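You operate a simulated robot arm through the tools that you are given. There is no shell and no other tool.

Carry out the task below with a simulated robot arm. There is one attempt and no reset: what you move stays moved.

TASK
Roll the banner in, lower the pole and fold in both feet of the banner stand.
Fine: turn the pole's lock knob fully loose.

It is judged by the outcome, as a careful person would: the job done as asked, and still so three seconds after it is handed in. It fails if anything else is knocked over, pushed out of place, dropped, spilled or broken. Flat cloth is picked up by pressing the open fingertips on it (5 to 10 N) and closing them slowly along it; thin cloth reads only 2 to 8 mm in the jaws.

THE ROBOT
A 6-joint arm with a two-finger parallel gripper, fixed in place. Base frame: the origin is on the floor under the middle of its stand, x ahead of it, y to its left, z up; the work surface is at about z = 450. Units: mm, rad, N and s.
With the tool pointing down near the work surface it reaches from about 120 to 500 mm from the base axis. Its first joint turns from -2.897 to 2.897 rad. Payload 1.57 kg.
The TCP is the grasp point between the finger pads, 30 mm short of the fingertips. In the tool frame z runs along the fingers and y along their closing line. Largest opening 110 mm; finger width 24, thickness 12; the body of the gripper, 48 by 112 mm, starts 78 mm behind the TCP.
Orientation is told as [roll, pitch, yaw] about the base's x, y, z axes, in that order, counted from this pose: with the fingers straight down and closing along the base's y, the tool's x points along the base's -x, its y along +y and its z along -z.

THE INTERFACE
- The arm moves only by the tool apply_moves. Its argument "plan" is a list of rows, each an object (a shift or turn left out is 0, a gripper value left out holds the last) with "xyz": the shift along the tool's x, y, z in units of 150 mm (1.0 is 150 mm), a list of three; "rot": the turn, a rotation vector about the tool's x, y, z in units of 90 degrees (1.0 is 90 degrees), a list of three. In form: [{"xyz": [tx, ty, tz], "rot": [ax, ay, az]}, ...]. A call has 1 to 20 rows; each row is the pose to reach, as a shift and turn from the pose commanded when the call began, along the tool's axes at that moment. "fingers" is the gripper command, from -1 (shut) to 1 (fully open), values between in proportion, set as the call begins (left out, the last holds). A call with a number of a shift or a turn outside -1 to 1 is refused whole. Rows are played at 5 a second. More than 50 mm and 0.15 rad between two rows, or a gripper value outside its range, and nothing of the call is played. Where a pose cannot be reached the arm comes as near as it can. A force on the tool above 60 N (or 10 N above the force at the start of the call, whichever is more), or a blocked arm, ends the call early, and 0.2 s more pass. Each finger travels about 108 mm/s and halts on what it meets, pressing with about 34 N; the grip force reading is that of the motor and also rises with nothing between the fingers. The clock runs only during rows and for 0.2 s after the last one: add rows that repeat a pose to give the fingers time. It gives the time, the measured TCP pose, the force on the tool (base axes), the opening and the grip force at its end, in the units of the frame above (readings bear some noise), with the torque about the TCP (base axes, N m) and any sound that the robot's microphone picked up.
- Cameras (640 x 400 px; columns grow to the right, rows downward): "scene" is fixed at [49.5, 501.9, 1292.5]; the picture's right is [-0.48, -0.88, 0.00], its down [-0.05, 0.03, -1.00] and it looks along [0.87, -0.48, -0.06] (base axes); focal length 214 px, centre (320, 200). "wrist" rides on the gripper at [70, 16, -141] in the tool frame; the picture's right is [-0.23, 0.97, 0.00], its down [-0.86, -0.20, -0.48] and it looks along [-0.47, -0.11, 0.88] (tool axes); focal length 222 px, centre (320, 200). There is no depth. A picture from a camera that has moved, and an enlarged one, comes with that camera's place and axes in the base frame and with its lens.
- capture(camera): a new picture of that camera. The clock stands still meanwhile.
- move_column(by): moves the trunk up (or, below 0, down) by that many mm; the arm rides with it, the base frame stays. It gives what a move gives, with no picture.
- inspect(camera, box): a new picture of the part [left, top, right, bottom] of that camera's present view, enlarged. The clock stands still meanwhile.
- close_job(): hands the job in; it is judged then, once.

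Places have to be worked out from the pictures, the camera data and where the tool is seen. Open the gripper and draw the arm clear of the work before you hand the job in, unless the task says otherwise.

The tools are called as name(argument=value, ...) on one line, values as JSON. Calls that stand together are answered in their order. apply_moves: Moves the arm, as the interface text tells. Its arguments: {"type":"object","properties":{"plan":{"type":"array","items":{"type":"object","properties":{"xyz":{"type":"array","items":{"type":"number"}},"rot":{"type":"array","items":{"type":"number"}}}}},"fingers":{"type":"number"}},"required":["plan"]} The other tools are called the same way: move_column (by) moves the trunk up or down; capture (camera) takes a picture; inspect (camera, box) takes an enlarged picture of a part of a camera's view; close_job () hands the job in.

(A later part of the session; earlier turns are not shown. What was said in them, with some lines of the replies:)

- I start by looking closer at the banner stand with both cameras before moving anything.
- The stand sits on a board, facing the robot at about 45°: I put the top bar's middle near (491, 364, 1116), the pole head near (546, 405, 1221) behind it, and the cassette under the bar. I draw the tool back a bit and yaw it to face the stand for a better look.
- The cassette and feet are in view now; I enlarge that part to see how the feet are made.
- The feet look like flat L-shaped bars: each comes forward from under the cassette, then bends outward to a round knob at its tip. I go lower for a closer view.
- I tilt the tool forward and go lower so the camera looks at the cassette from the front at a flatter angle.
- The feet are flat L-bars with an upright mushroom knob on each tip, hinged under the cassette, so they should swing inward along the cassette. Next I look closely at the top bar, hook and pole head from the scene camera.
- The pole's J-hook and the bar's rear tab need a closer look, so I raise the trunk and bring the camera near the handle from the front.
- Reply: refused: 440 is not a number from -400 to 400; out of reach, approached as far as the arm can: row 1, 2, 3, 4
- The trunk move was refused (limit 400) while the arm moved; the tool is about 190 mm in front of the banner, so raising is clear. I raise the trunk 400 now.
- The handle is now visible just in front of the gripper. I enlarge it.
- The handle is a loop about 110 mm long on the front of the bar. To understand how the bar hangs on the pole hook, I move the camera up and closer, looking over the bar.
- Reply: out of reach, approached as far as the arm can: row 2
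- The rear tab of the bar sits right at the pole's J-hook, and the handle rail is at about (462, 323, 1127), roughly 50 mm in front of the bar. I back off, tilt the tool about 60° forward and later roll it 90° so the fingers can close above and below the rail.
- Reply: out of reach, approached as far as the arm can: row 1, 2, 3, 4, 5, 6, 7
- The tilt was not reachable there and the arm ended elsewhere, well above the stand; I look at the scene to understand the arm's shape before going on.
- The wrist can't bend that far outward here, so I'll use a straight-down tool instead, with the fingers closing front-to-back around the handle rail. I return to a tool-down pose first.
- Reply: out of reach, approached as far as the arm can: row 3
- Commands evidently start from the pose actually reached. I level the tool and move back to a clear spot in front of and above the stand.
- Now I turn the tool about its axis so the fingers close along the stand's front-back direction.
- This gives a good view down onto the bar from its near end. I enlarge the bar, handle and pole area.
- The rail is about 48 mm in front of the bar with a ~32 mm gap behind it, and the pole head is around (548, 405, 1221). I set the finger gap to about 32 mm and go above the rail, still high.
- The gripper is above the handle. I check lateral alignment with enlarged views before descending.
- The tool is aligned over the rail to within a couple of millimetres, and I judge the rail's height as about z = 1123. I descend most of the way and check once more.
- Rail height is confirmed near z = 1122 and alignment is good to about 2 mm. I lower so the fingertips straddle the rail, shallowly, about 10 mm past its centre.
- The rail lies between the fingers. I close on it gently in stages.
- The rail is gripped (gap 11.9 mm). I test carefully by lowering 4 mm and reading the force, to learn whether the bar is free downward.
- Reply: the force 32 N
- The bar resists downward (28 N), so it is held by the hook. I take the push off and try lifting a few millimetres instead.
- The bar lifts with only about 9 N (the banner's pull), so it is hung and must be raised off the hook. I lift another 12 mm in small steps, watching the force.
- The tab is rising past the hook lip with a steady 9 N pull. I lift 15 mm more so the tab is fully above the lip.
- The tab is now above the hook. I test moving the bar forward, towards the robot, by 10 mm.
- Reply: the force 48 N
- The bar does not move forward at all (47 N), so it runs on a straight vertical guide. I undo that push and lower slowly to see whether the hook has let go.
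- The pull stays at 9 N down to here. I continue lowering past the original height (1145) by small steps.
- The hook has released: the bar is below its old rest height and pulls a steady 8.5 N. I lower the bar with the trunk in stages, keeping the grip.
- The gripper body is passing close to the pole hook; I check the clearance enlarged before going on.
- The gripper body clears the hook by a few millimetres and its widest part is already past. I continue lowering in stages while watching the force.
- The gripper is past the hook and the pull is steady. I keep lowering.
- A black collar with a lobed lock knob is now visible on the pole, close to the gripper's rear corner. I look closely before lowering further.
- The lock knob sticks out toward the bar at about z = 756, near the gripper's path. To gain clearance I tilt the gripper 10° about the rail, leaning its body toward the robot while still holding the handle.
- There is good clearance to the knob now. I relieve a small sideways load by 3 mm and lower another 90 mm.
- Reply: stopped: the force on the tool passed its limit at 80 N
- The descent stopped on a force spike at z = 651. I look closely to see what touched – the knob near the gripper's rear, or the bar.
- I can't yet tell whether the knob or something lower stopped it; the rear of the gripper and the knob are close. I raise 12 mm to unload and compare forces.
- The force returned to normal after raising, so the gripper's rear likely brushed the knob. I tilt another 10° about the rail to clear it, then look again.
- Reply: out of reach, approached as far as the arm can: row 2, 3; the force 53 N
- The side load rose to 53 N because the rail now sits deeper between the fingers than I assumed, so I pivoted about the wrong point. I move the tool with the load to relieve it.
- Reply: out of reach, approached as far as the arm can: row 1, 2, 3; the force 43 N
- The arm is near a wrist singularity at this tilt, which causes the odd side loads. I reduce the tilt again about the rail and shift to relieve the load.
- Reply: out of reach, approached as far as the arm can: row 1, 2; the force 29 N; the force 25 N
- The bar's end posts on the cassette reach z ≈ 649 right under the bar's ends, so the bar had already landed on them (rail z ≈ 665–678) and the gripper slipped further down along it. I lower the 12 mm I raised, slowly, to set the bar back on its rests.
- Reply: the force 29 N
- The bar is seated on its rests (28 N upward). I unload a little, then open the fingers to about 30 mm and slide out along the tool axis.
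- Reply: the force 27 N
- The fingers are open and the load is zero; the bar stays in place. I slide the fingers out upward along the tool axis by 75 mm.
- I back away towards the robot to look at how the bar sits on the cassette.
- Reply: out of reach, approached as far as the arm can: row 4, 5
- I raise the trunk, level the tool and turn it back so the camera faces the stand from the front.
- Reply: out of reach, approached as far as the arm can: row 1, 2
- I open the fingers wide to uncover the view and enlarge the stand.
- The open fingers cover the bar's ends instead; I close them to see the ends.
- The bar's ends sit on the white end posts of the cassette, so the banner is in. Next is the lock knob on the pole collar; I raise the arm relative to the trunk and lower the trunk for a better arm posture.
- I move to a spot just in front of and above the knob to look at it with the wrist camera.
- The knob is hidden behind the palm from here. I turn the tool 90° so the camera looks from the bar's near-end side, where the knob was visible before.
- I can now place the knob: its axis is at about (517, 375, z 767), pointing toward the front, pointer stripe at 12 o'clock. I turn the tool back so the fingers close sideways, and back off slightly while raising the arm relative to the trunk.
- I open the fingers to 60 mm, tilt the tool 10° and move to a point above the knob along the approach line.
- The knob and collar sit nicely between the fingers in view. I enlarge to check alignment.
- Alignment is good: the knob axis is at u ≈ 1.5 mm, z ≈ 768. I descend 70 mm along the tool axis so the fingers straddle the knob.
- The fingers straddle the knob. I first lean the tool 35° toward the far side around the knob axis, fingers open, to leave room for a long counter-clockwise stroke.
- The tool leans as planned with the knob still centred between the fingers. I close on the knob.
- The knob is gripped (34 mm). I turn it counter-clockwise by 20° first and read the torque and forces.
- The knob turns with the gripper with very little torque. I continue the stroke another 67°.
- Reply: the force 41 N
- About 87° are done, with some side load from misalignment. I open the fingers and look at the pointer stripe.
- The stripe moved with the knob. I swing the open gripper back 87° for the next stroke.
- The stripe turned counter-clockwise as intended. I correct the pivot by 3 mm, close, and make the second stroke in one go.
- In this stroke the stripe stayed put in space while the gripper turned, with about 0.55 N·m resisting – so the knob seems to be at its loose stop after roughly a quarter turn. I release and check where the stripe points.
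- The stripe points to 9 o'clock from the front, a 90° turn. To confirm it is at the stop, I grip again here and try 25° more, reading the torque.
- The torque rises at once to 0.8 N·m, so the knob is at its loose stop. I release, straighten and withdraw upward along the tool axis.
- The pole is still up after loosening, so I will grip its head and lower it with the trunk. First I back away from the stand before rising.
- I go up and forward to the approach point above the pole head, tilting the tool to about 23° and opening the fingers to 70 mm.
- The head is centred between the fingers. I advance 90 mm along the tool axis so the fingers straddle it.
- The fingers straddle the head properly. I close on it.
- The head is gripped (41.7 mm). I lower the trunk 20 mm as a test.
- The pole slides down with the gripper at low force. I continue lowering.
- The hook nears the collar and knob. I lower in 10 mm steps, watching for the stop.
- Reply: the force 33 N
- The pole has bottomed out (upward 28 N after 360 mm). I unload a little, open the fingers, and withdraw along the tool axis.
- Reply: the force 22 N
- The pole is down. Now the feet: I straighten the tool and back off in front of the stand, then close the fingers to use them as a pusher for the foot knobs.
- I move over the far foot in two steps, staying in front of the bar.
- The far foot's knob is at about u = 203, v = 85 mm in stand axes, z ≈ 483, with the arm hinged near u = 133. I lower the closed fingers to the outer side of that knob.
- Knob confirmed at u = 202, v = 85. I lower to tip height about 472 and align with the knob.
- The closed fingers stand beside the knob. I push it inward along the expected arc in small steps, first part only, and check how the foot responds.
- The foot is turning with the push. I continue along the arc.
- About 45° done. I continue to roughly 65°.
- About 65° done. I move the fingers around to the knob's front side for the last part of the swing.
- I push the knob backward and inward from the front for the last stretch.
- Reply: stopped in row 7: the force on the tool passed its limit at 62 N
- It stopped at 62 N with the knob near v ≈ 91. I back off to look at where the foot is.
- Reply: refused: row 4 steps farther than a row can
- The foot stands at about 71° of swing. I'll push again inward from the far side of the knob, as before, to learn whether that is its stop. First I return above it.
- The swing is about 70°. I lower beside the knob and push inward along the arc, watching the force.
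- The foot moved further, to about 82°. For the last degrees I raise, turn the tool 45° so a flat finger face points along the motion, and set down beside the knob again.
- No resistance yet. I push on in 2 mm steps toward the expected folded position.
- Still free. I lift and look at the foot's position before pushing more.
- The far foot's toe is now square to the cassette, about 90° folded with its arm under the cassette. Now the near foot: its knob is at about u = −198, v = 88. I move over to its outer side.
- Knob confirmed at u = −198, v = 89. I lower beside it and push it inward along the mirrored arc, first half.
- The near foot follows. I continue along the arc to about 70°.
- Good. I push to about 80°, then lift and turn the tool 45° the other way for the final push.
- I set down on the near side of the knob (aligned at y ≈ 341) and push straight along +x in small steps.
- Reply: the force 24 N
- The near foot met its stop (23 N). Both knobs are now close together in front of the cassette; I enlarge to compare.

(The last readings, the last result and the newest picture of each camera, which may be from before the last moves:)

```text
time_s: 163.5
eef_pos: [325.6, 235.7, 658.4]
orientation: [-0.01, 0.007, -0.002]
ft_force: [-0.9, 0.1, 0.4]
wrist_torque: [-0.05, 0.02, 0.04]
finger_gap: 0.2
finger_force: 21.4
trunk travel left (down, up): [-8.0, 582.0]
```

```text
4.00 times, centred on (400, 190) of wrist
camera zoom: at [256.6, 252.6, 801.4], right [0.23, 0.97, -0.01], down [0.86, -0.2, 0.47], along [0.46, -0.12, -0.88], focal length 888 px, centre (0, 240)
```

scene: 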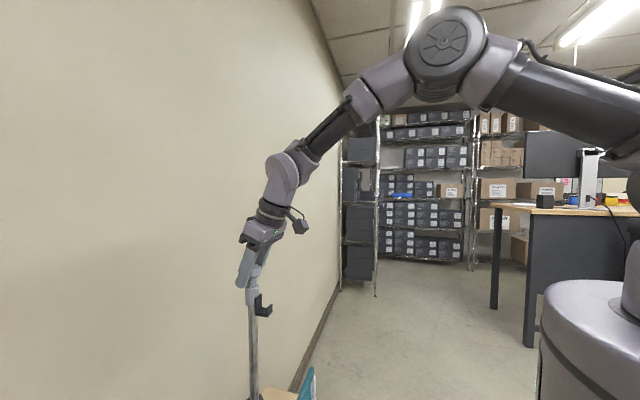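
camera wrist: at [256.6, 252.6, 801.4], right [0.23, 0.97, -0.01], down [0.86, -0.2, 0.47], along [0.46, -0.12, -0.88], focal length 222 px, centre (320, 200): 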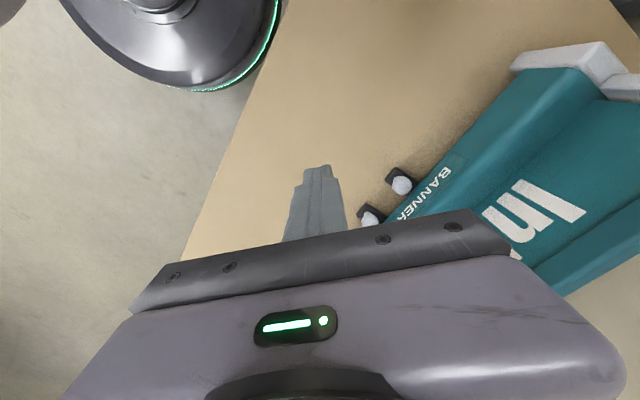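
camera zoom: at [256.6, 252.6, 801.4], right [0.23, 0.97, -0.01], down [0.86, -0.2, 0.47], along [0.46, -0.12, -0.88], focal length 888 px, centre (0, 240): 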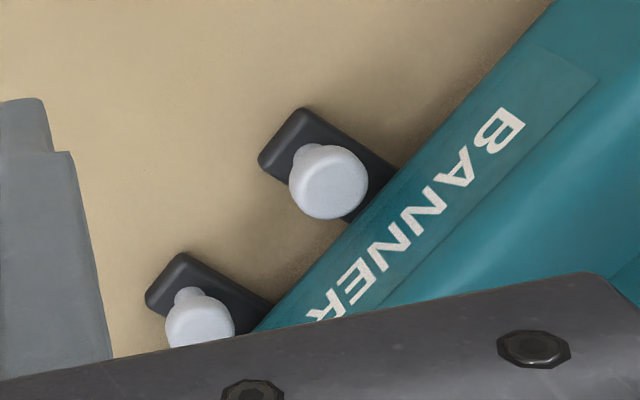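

Both toes are square to the cassette. The near one was driven to its stop, so I go back to press the far one to its stop too.

apply_moves(plan=[{"xyz": [-0.1, 0, 0], "rot": [0, 0, -0.0909]}, {"xyz": [-0.2, -0.02, 0], "rot": [0, 0, -0.1818]}, {"xyz": [-0.3, -0.04, 0], "rot": [0, 0, -0.2727]}, {"xyz": [-0.4, -0.06, 0], "rot": [0, 0, -0.3636]}, {"xyz": [-0.5, -0.08, 0], "rot": [0, 0, -0.4545]}, {"xyz": [-0.6, -0.1, 0], "rot": [0, 0, -0.5454]}, {"xyz": [-0.7, -0.12, 0], "rot": [0, 0, -0.6363]}, {"xyz": [-0.8, -0.137, 0], "rot": [0, 0, -0.7272]}, {"xyz": [-0.9, -0.137, 0], "rot": [0, 0, -0.8181]}, {"xyz": [-1.0, -0.137, 0], "rot": [0, 0, -0.909]}, {"xyz": [-1.0, -0.137, 0], "rot": [0, 0, -1.0]}, {"xyz": [-1.0, -0.137, 0], "rot": [0, 0, -1.0]}])

capture(camera="wrist")

```text
time_s: 166.1
eef_pos: [475.8, 215.4, 657.0]
orientation: [0.006, 0.012, 1.571]
ft_force: [1.4, -0.1, -0.3]
wrist_torque: [0.02, 0.01, 0.02]
finger_gap: 0.1
finger_force: 22.0
trunk travel left (down, up): [-8.0, 582.0]
```

```text
taken
camera wrist: at [460.4, 148.0, 800.3], right [-0.97, 0.23, 0.0], down [0.2, 0.86, 0.47], along [0.1, 0.46, -0.88], focal length 222 px, centre (320, 200)
```

wrist: 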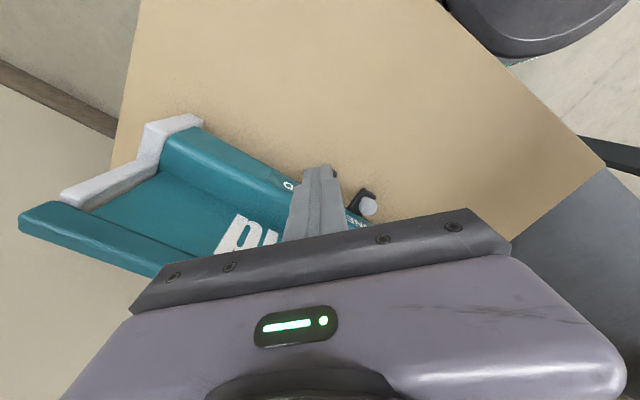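

apply_moves(plan=[{"xyz": [-0.02, -0.041, 0.3]}, {"xyz": [-0.045, -0.041, 0.6]}, {"xyz": [-0.045, -0.041, 0.85]}, {"xyz": [-0.045, -0.041, 1.0]}, {"xyz": [-0.1, -0.041, 1.0]}, {"xyz": [-0.16, -0.041, 1.0]}, {"xyz": [-0.21, -0.041, 1.0]}, {"xyz": [-0.24, -0.041, 1.0]}, {"xyz": [-0.26, -0.041, 1.0]}, {"xyz": [-0.26, -0.041, 1.0]}])

apply_moves(plan=[{"xyz": [-0.013, 0, 0]}, {"xyz": [-0.026, 0, 0]}, {"xyz": [-0.026, 0, 0]}])

```text
time_s: 168.3
eef_pos: [481.9, 253.5, 507.4]
orientation: [0.006, 0.01, 1.57]
ft_force: [-0.3, -0.5, 0.7]
wrist_torque: [-0.01, 0.0, 0.01]
finger_gap: 0.0
finger_force: 20.7
trunk travel left (down, up): [-8.0, 582.0]
```

```text
time_s: 169.1
eef_pos: [482.4, 257.4, 507.0]
orientation: [0.009, 0.01, 1.569]
ft_force: [0.5, 0.4, -0.1]
wrist_torque: [0.0, 0.01, -0.02]
finger_gap: 0.0
finger_force: 21.8
trunk travel left (down, up): [-8.0, 582.0]
```

apply_moves(plan=[{"xyz": [-0.013, 0, 0]}, {"xyz": [-0.026, 0, 0]}, {"xyz": [-0.026, 0, 0]}])

apply_moves(plan=[{"xyz": [-0.013, 0, 0]}, {"xyz": [-0.026, 0, 0]}, {"xyz": [-0.026, 0, 0]}])

```text
time_s: 169.9
eef_pos: [482.1, 258.0, 507.5]
orientation: [0.007, 0.01, 1.569]
ft_force: [9.5, -32.6, 9.2]
wrist_torque: [-0.65, 0.01, -0.12]
finger_gap: 0.0
finger_force: 21.6
trunk travel left (down, up): [-8.0, 582.0]
```

```text
time_s: 170.4
eef_pos: [481.1, 257.5, 505.5]
orientation: [0.009, 0.011, 1.566]
ft_force: [1.6, -23.1, 8.4]
wrist_torque: [0.09, -0.99, 0.0]
finger_gap: 0.3
finger_force: 22.0
trunk travel left (down, up): [-8.0, 582.0]
stopped in row 2: the force on the tool passed its limit at 63 N (the readings are from after the stop); the commanded pose is now the measured one
```

The far foot is firmly at its stop now. I back off and rise, then check the whole stand.

apply_moves(plan=[{"xyz": [0.1, 0, 0]}, {"xyz": [0.25, 0, -0.15]}, {"xyz": [0.4, 0, -0.4]}, {"xyz": [0.5, 0, -0.7]}, {"xyz": [0.6, 0, -1.0]}, {"xyz": [0.6, 0, -1.0]}])

apply_moves(plan=[{"xyz": [0, 0.1, -0.1], "rot": [0, 0, 0.0833]}, {"xyz": [0, 0.2, -0.2], "rot": [0, 0, 0.1667]}, {"xyz": [0, 0.3, -0.35], "rot": [0, 0, 0.25]}, {"xyz": [0, 0.4, -0.5], "rot": [0, 0, 0.3333]}, {"xyz": [0, 0.5, -0.65], "rot": [0, 0, 0.4167]}, {"xyz": [0, 0.6, -0.8], "rot": [0, 0, 0.5]}, {"xyz": [0, 0.6, -0.8], "rot": [0, 0, 0.5]}])

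capture(camera="wrist")

capture(camera="scene")

```text
time_s: 171.8
eef_pos: [483.4, 173.1, 659.1]
orientation: [0.008, 0.013, 1.568]
ft_force: [0.4, -0.7, -0.3]
wrist_torque: [0.03, 0.05, 0.01]
finger_gap: 0.2
finger_force: 21.3
trunk travel left (down, up): [-8.0, 582.0]
```

```text
time_s: 173.4
eef_pos: [393.5, 171.2, 776.9]
orientation: [-0.004, 0.015, 0.778]
ft_force: [-0.7, 0.0, -0.9]
wrist_torque: [0.02, 0.05, 0.0]
finger_gap: 0.0
finger_force: 21.0
trunk travel left (down, up): [-8.0, 582.0]
```

```text
taken
camera wrist: at [333.5, 136.2, 920.8], right [-0.52, 0.85, -0.01], down [0.75, 0.47, 0.47], along [0.4, 0.24, -0.88], focal length 222 px, centre (320, 200)
```

wrist: 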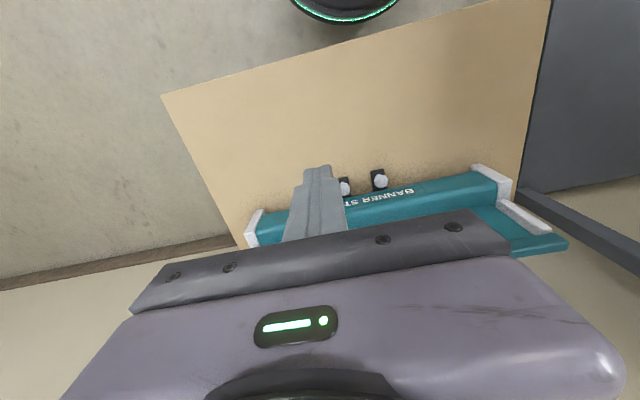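

```text
taken
```

scene: 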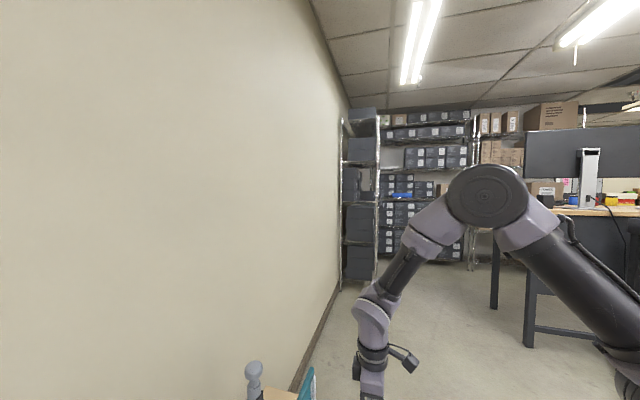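

Both toes point straight forward from under the cassette. I raise up for an overall view to check the bar, pole, knob and that nothing shifted.

move_column(by=250)

capture(camera="wrist")

inspect(camera="wrist", box=[200, 80, 480, 240])

inspect(camera="scene", box=[220, 340, 330, 400])

```text
time_s: 175.9
eef_pos: [393.8, 171.6, 1026.9]
orientation: [-0.003, 0.015, 0.781]
ft_force: [0.1, 0.8, 0.0]
wrist_torque: [0.05, -0.02, -0.02]
finger_gap: 0.1
finger_force: 21.4
trunk travel left (down, up): [-258.0, 332.0]
```

```text
taken
camera wrist: at [334.1, 136.2, 1170.3], right [-0.53, 0.85, -0.01], down [0.75, 0.47, 0.47], along [0.4, 0.24, -0.88], focal length 222 px, centre (320, 200)
```

wrist: 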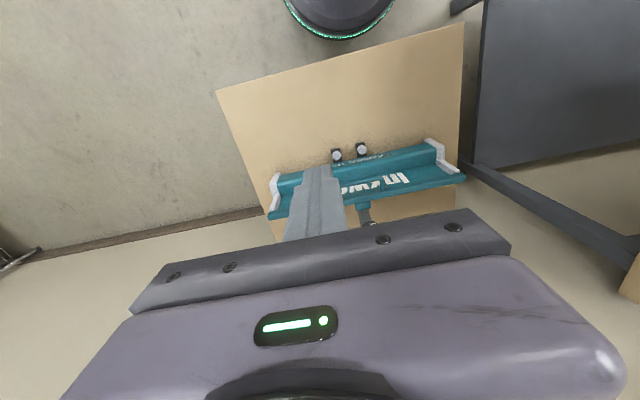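

```text
2.29 times, centred on (340, 160) of wrist
camera zoom: at [334.1, 136.2, 1170.3], right [-0.53, 0.85, -0.01], down [0.75, 0.47, 0.47], along [0.4, 0.24, -0.88], focal length 508 px, centre (274, 291)
```

zoom: 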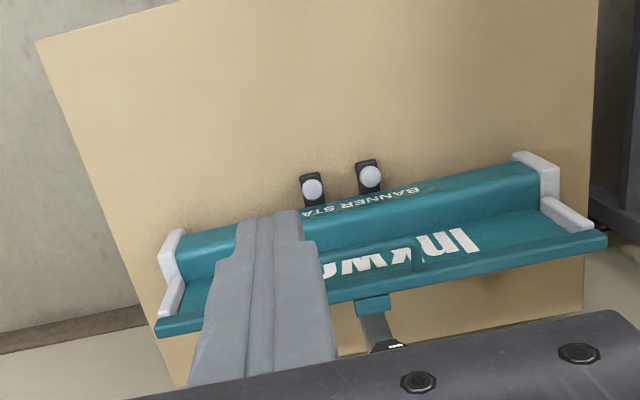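

```text
5.82 times, centred on (275, 370) of scene
camera zoom: at [49.5, 501.9, 1292.5], right [-0.48, -0.88, 0.0], down [-0.05, 0.03, -1.0], along [0.87, -0.48, -0.06], focal length 1248 px, centre (582, -789)
```

zoom: 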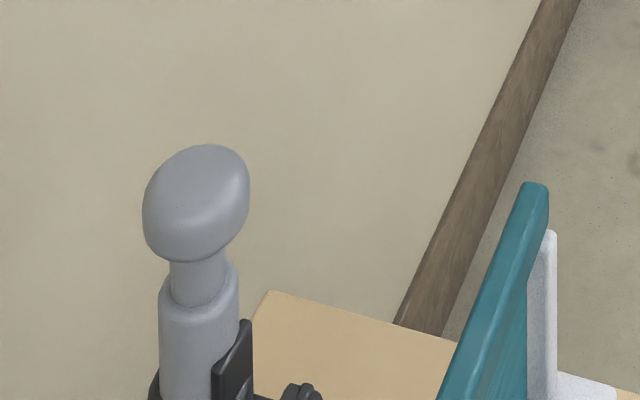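

The bar sits exactly on top of the white posts, the pole is down, and both feet are folded. I take one closer look at the lock knob's pointer.

apply_moves(plan=[{"xyz": [-0.2, 0, 0.1]}, {"xyz": [-0.4, 0, 0.2]}, {"xyz": [-0.6, 0, 0.3]}, {"xyz": [-0.6, 0, 0.3]}])

capture(camera="wrist")

inspect(camera="wrist", box=[320, 140, 440, 240])

```text
time_s: 176.9
eef_pos: [459.4, 233.2, 980.5]
orientation: [-0.004, 0.014, 0.782]
ft_force: [-0.1, -0.4, 0.3]
wrist_torque: [-0.03, 0.03, 0.0]
finger_gap: 0.0
finger_force: 21.2
trunk travel left (down, up): [-258.0, 332.0]
```

```text
taken
camera wrist: at [398.6, 197.5, 1124.5], right [-0.53, 0.85, -0.01], down [0.75, 0.47, 0.47], along [0.4, 0.24, -0.88], focal length 222 px, centre (320, 200)
```

wrist: 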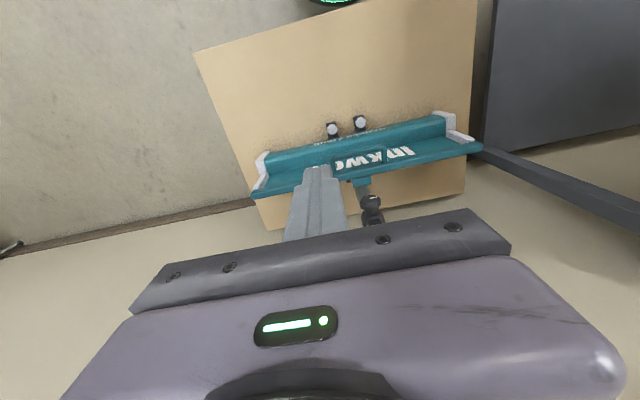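

```text
4.00 times, centred on (380, 190) of wrist
camera zoom: at [398.6, 197.5, 1124.5], right [-0.53, 0.85, -0.01], down [0.75, 0.47, 0.47], along [0.4, 0.24, -0.88], focal length 888 px, centre (80, 240)
```

zoom: 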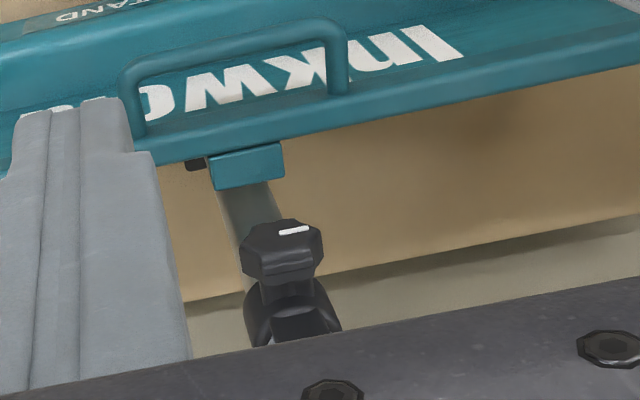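

The pointer is still at the loose stop. I open the gripper and draw the arm well clear of the stand.

apply_moves(plan=[{"xyz": [0.2, -0.05, -0.1]}, {"xyz": [0.4, -0.1, -0.2]}, {"xyz": [0.6, -0.15, -0.35]}, {"xyz": [0.8, -0.2, -0.5]}, {"xyz": [0.9, -0.3, -0.7]}, {"xyz": [0.9, -0.3, -0.9]}, {"xyz": [0.9, -0.3, -0.9]}], fingers=1)

move_column(by=150)

capture(camera="wrist")

capture(camera="scene")

```text
time_s: 178.5
eef_pos: [393.7, 108.1, 1117.6]
orientation: [-0.002, 0.016, 0.782]
ft_force: [-0.2, -0.3, -0.6]
wrist_torque: [0.01, -0.02, -0.02]
finger_gap: 110.2
finger_force: 0.1
trunk travel left (down, up): [-258.0, 332.0]
```

```text
time_s: 180.3
eef_pos: [394.3, 109.9, 1267.0]
orientation: [-0.003, 0.016, 0.783]
ft_force: [-0.4, -0.2, -1.0]
wrist_torque: [-0.03, 0.01, 0.0]
finger_gap: 110.2
finger_force: 0.1
trunk travel left (down, up): [-408.0, 182.0]
```

```text
taken
camera wrist: at [334.2, 73.2, 1410.6], right [-0.53, 0.85, -0.01], down [0.75, 0.47, 0.47], along [0.4, 0.24, -0.88], focal length 222 px, centre (320, 200)
```

wrist: 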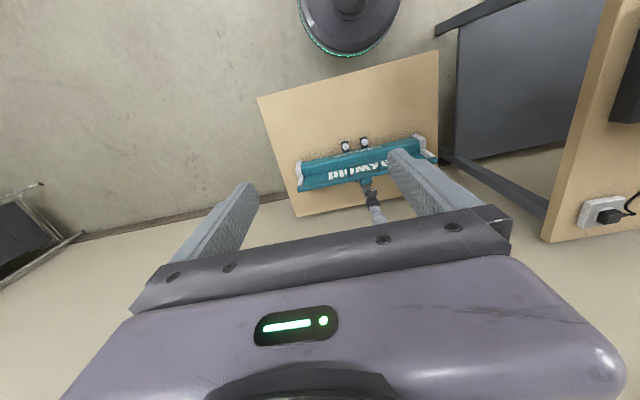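

```text
taken
```

scene: 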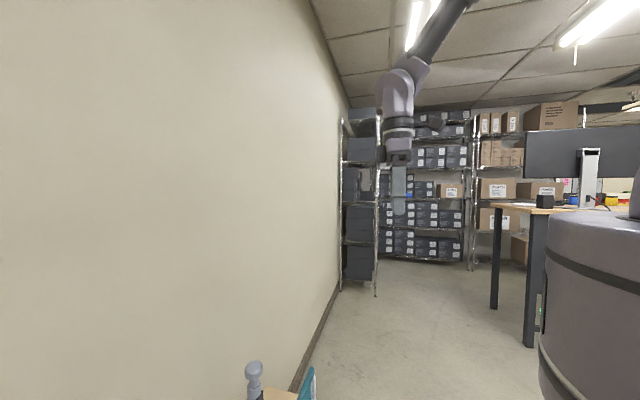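

The banner bar rests on its posts, the pole is down with its lock knob at the loose stop, and both feet are folded in. The gripper is open and clear of the stand, so I hand the job in.

close_job()

```text
The job is handed in.
```

The banner stand is packed down and the job is handed in. I don't have the judge's verdict. In the last pictures everything was in place and nothing else had moved.

- **Banner:** I lifted it off the pole hook and lowered it by its handle until the top bar landed on the two white posts at the cassette ends. The last part was not smooth. The bar reached the posts sooner than I expected, so the gripper slid down the handle and the force limit stopped the move at 80 N. The bar, handle and stand showed no damage or shift afterwards.
- **Lock knob:** I turned it counter-clockwise about a quarter turn. Trying to turn it further raised the torque sharply (0.8 N·m), so I took that as fully loose. Its pointer had not moved in the final check.
- **Pole:** I lowered it about 360 mm, until it bottomed out.
- **Feet:** Both are swung in under the cassette and pressed to their stops. Pushing the far foot tripped the force limit twice, at about 62 N: once partway through the swing and once at its stop.

The gripper is open and the arm is clear of the stand.
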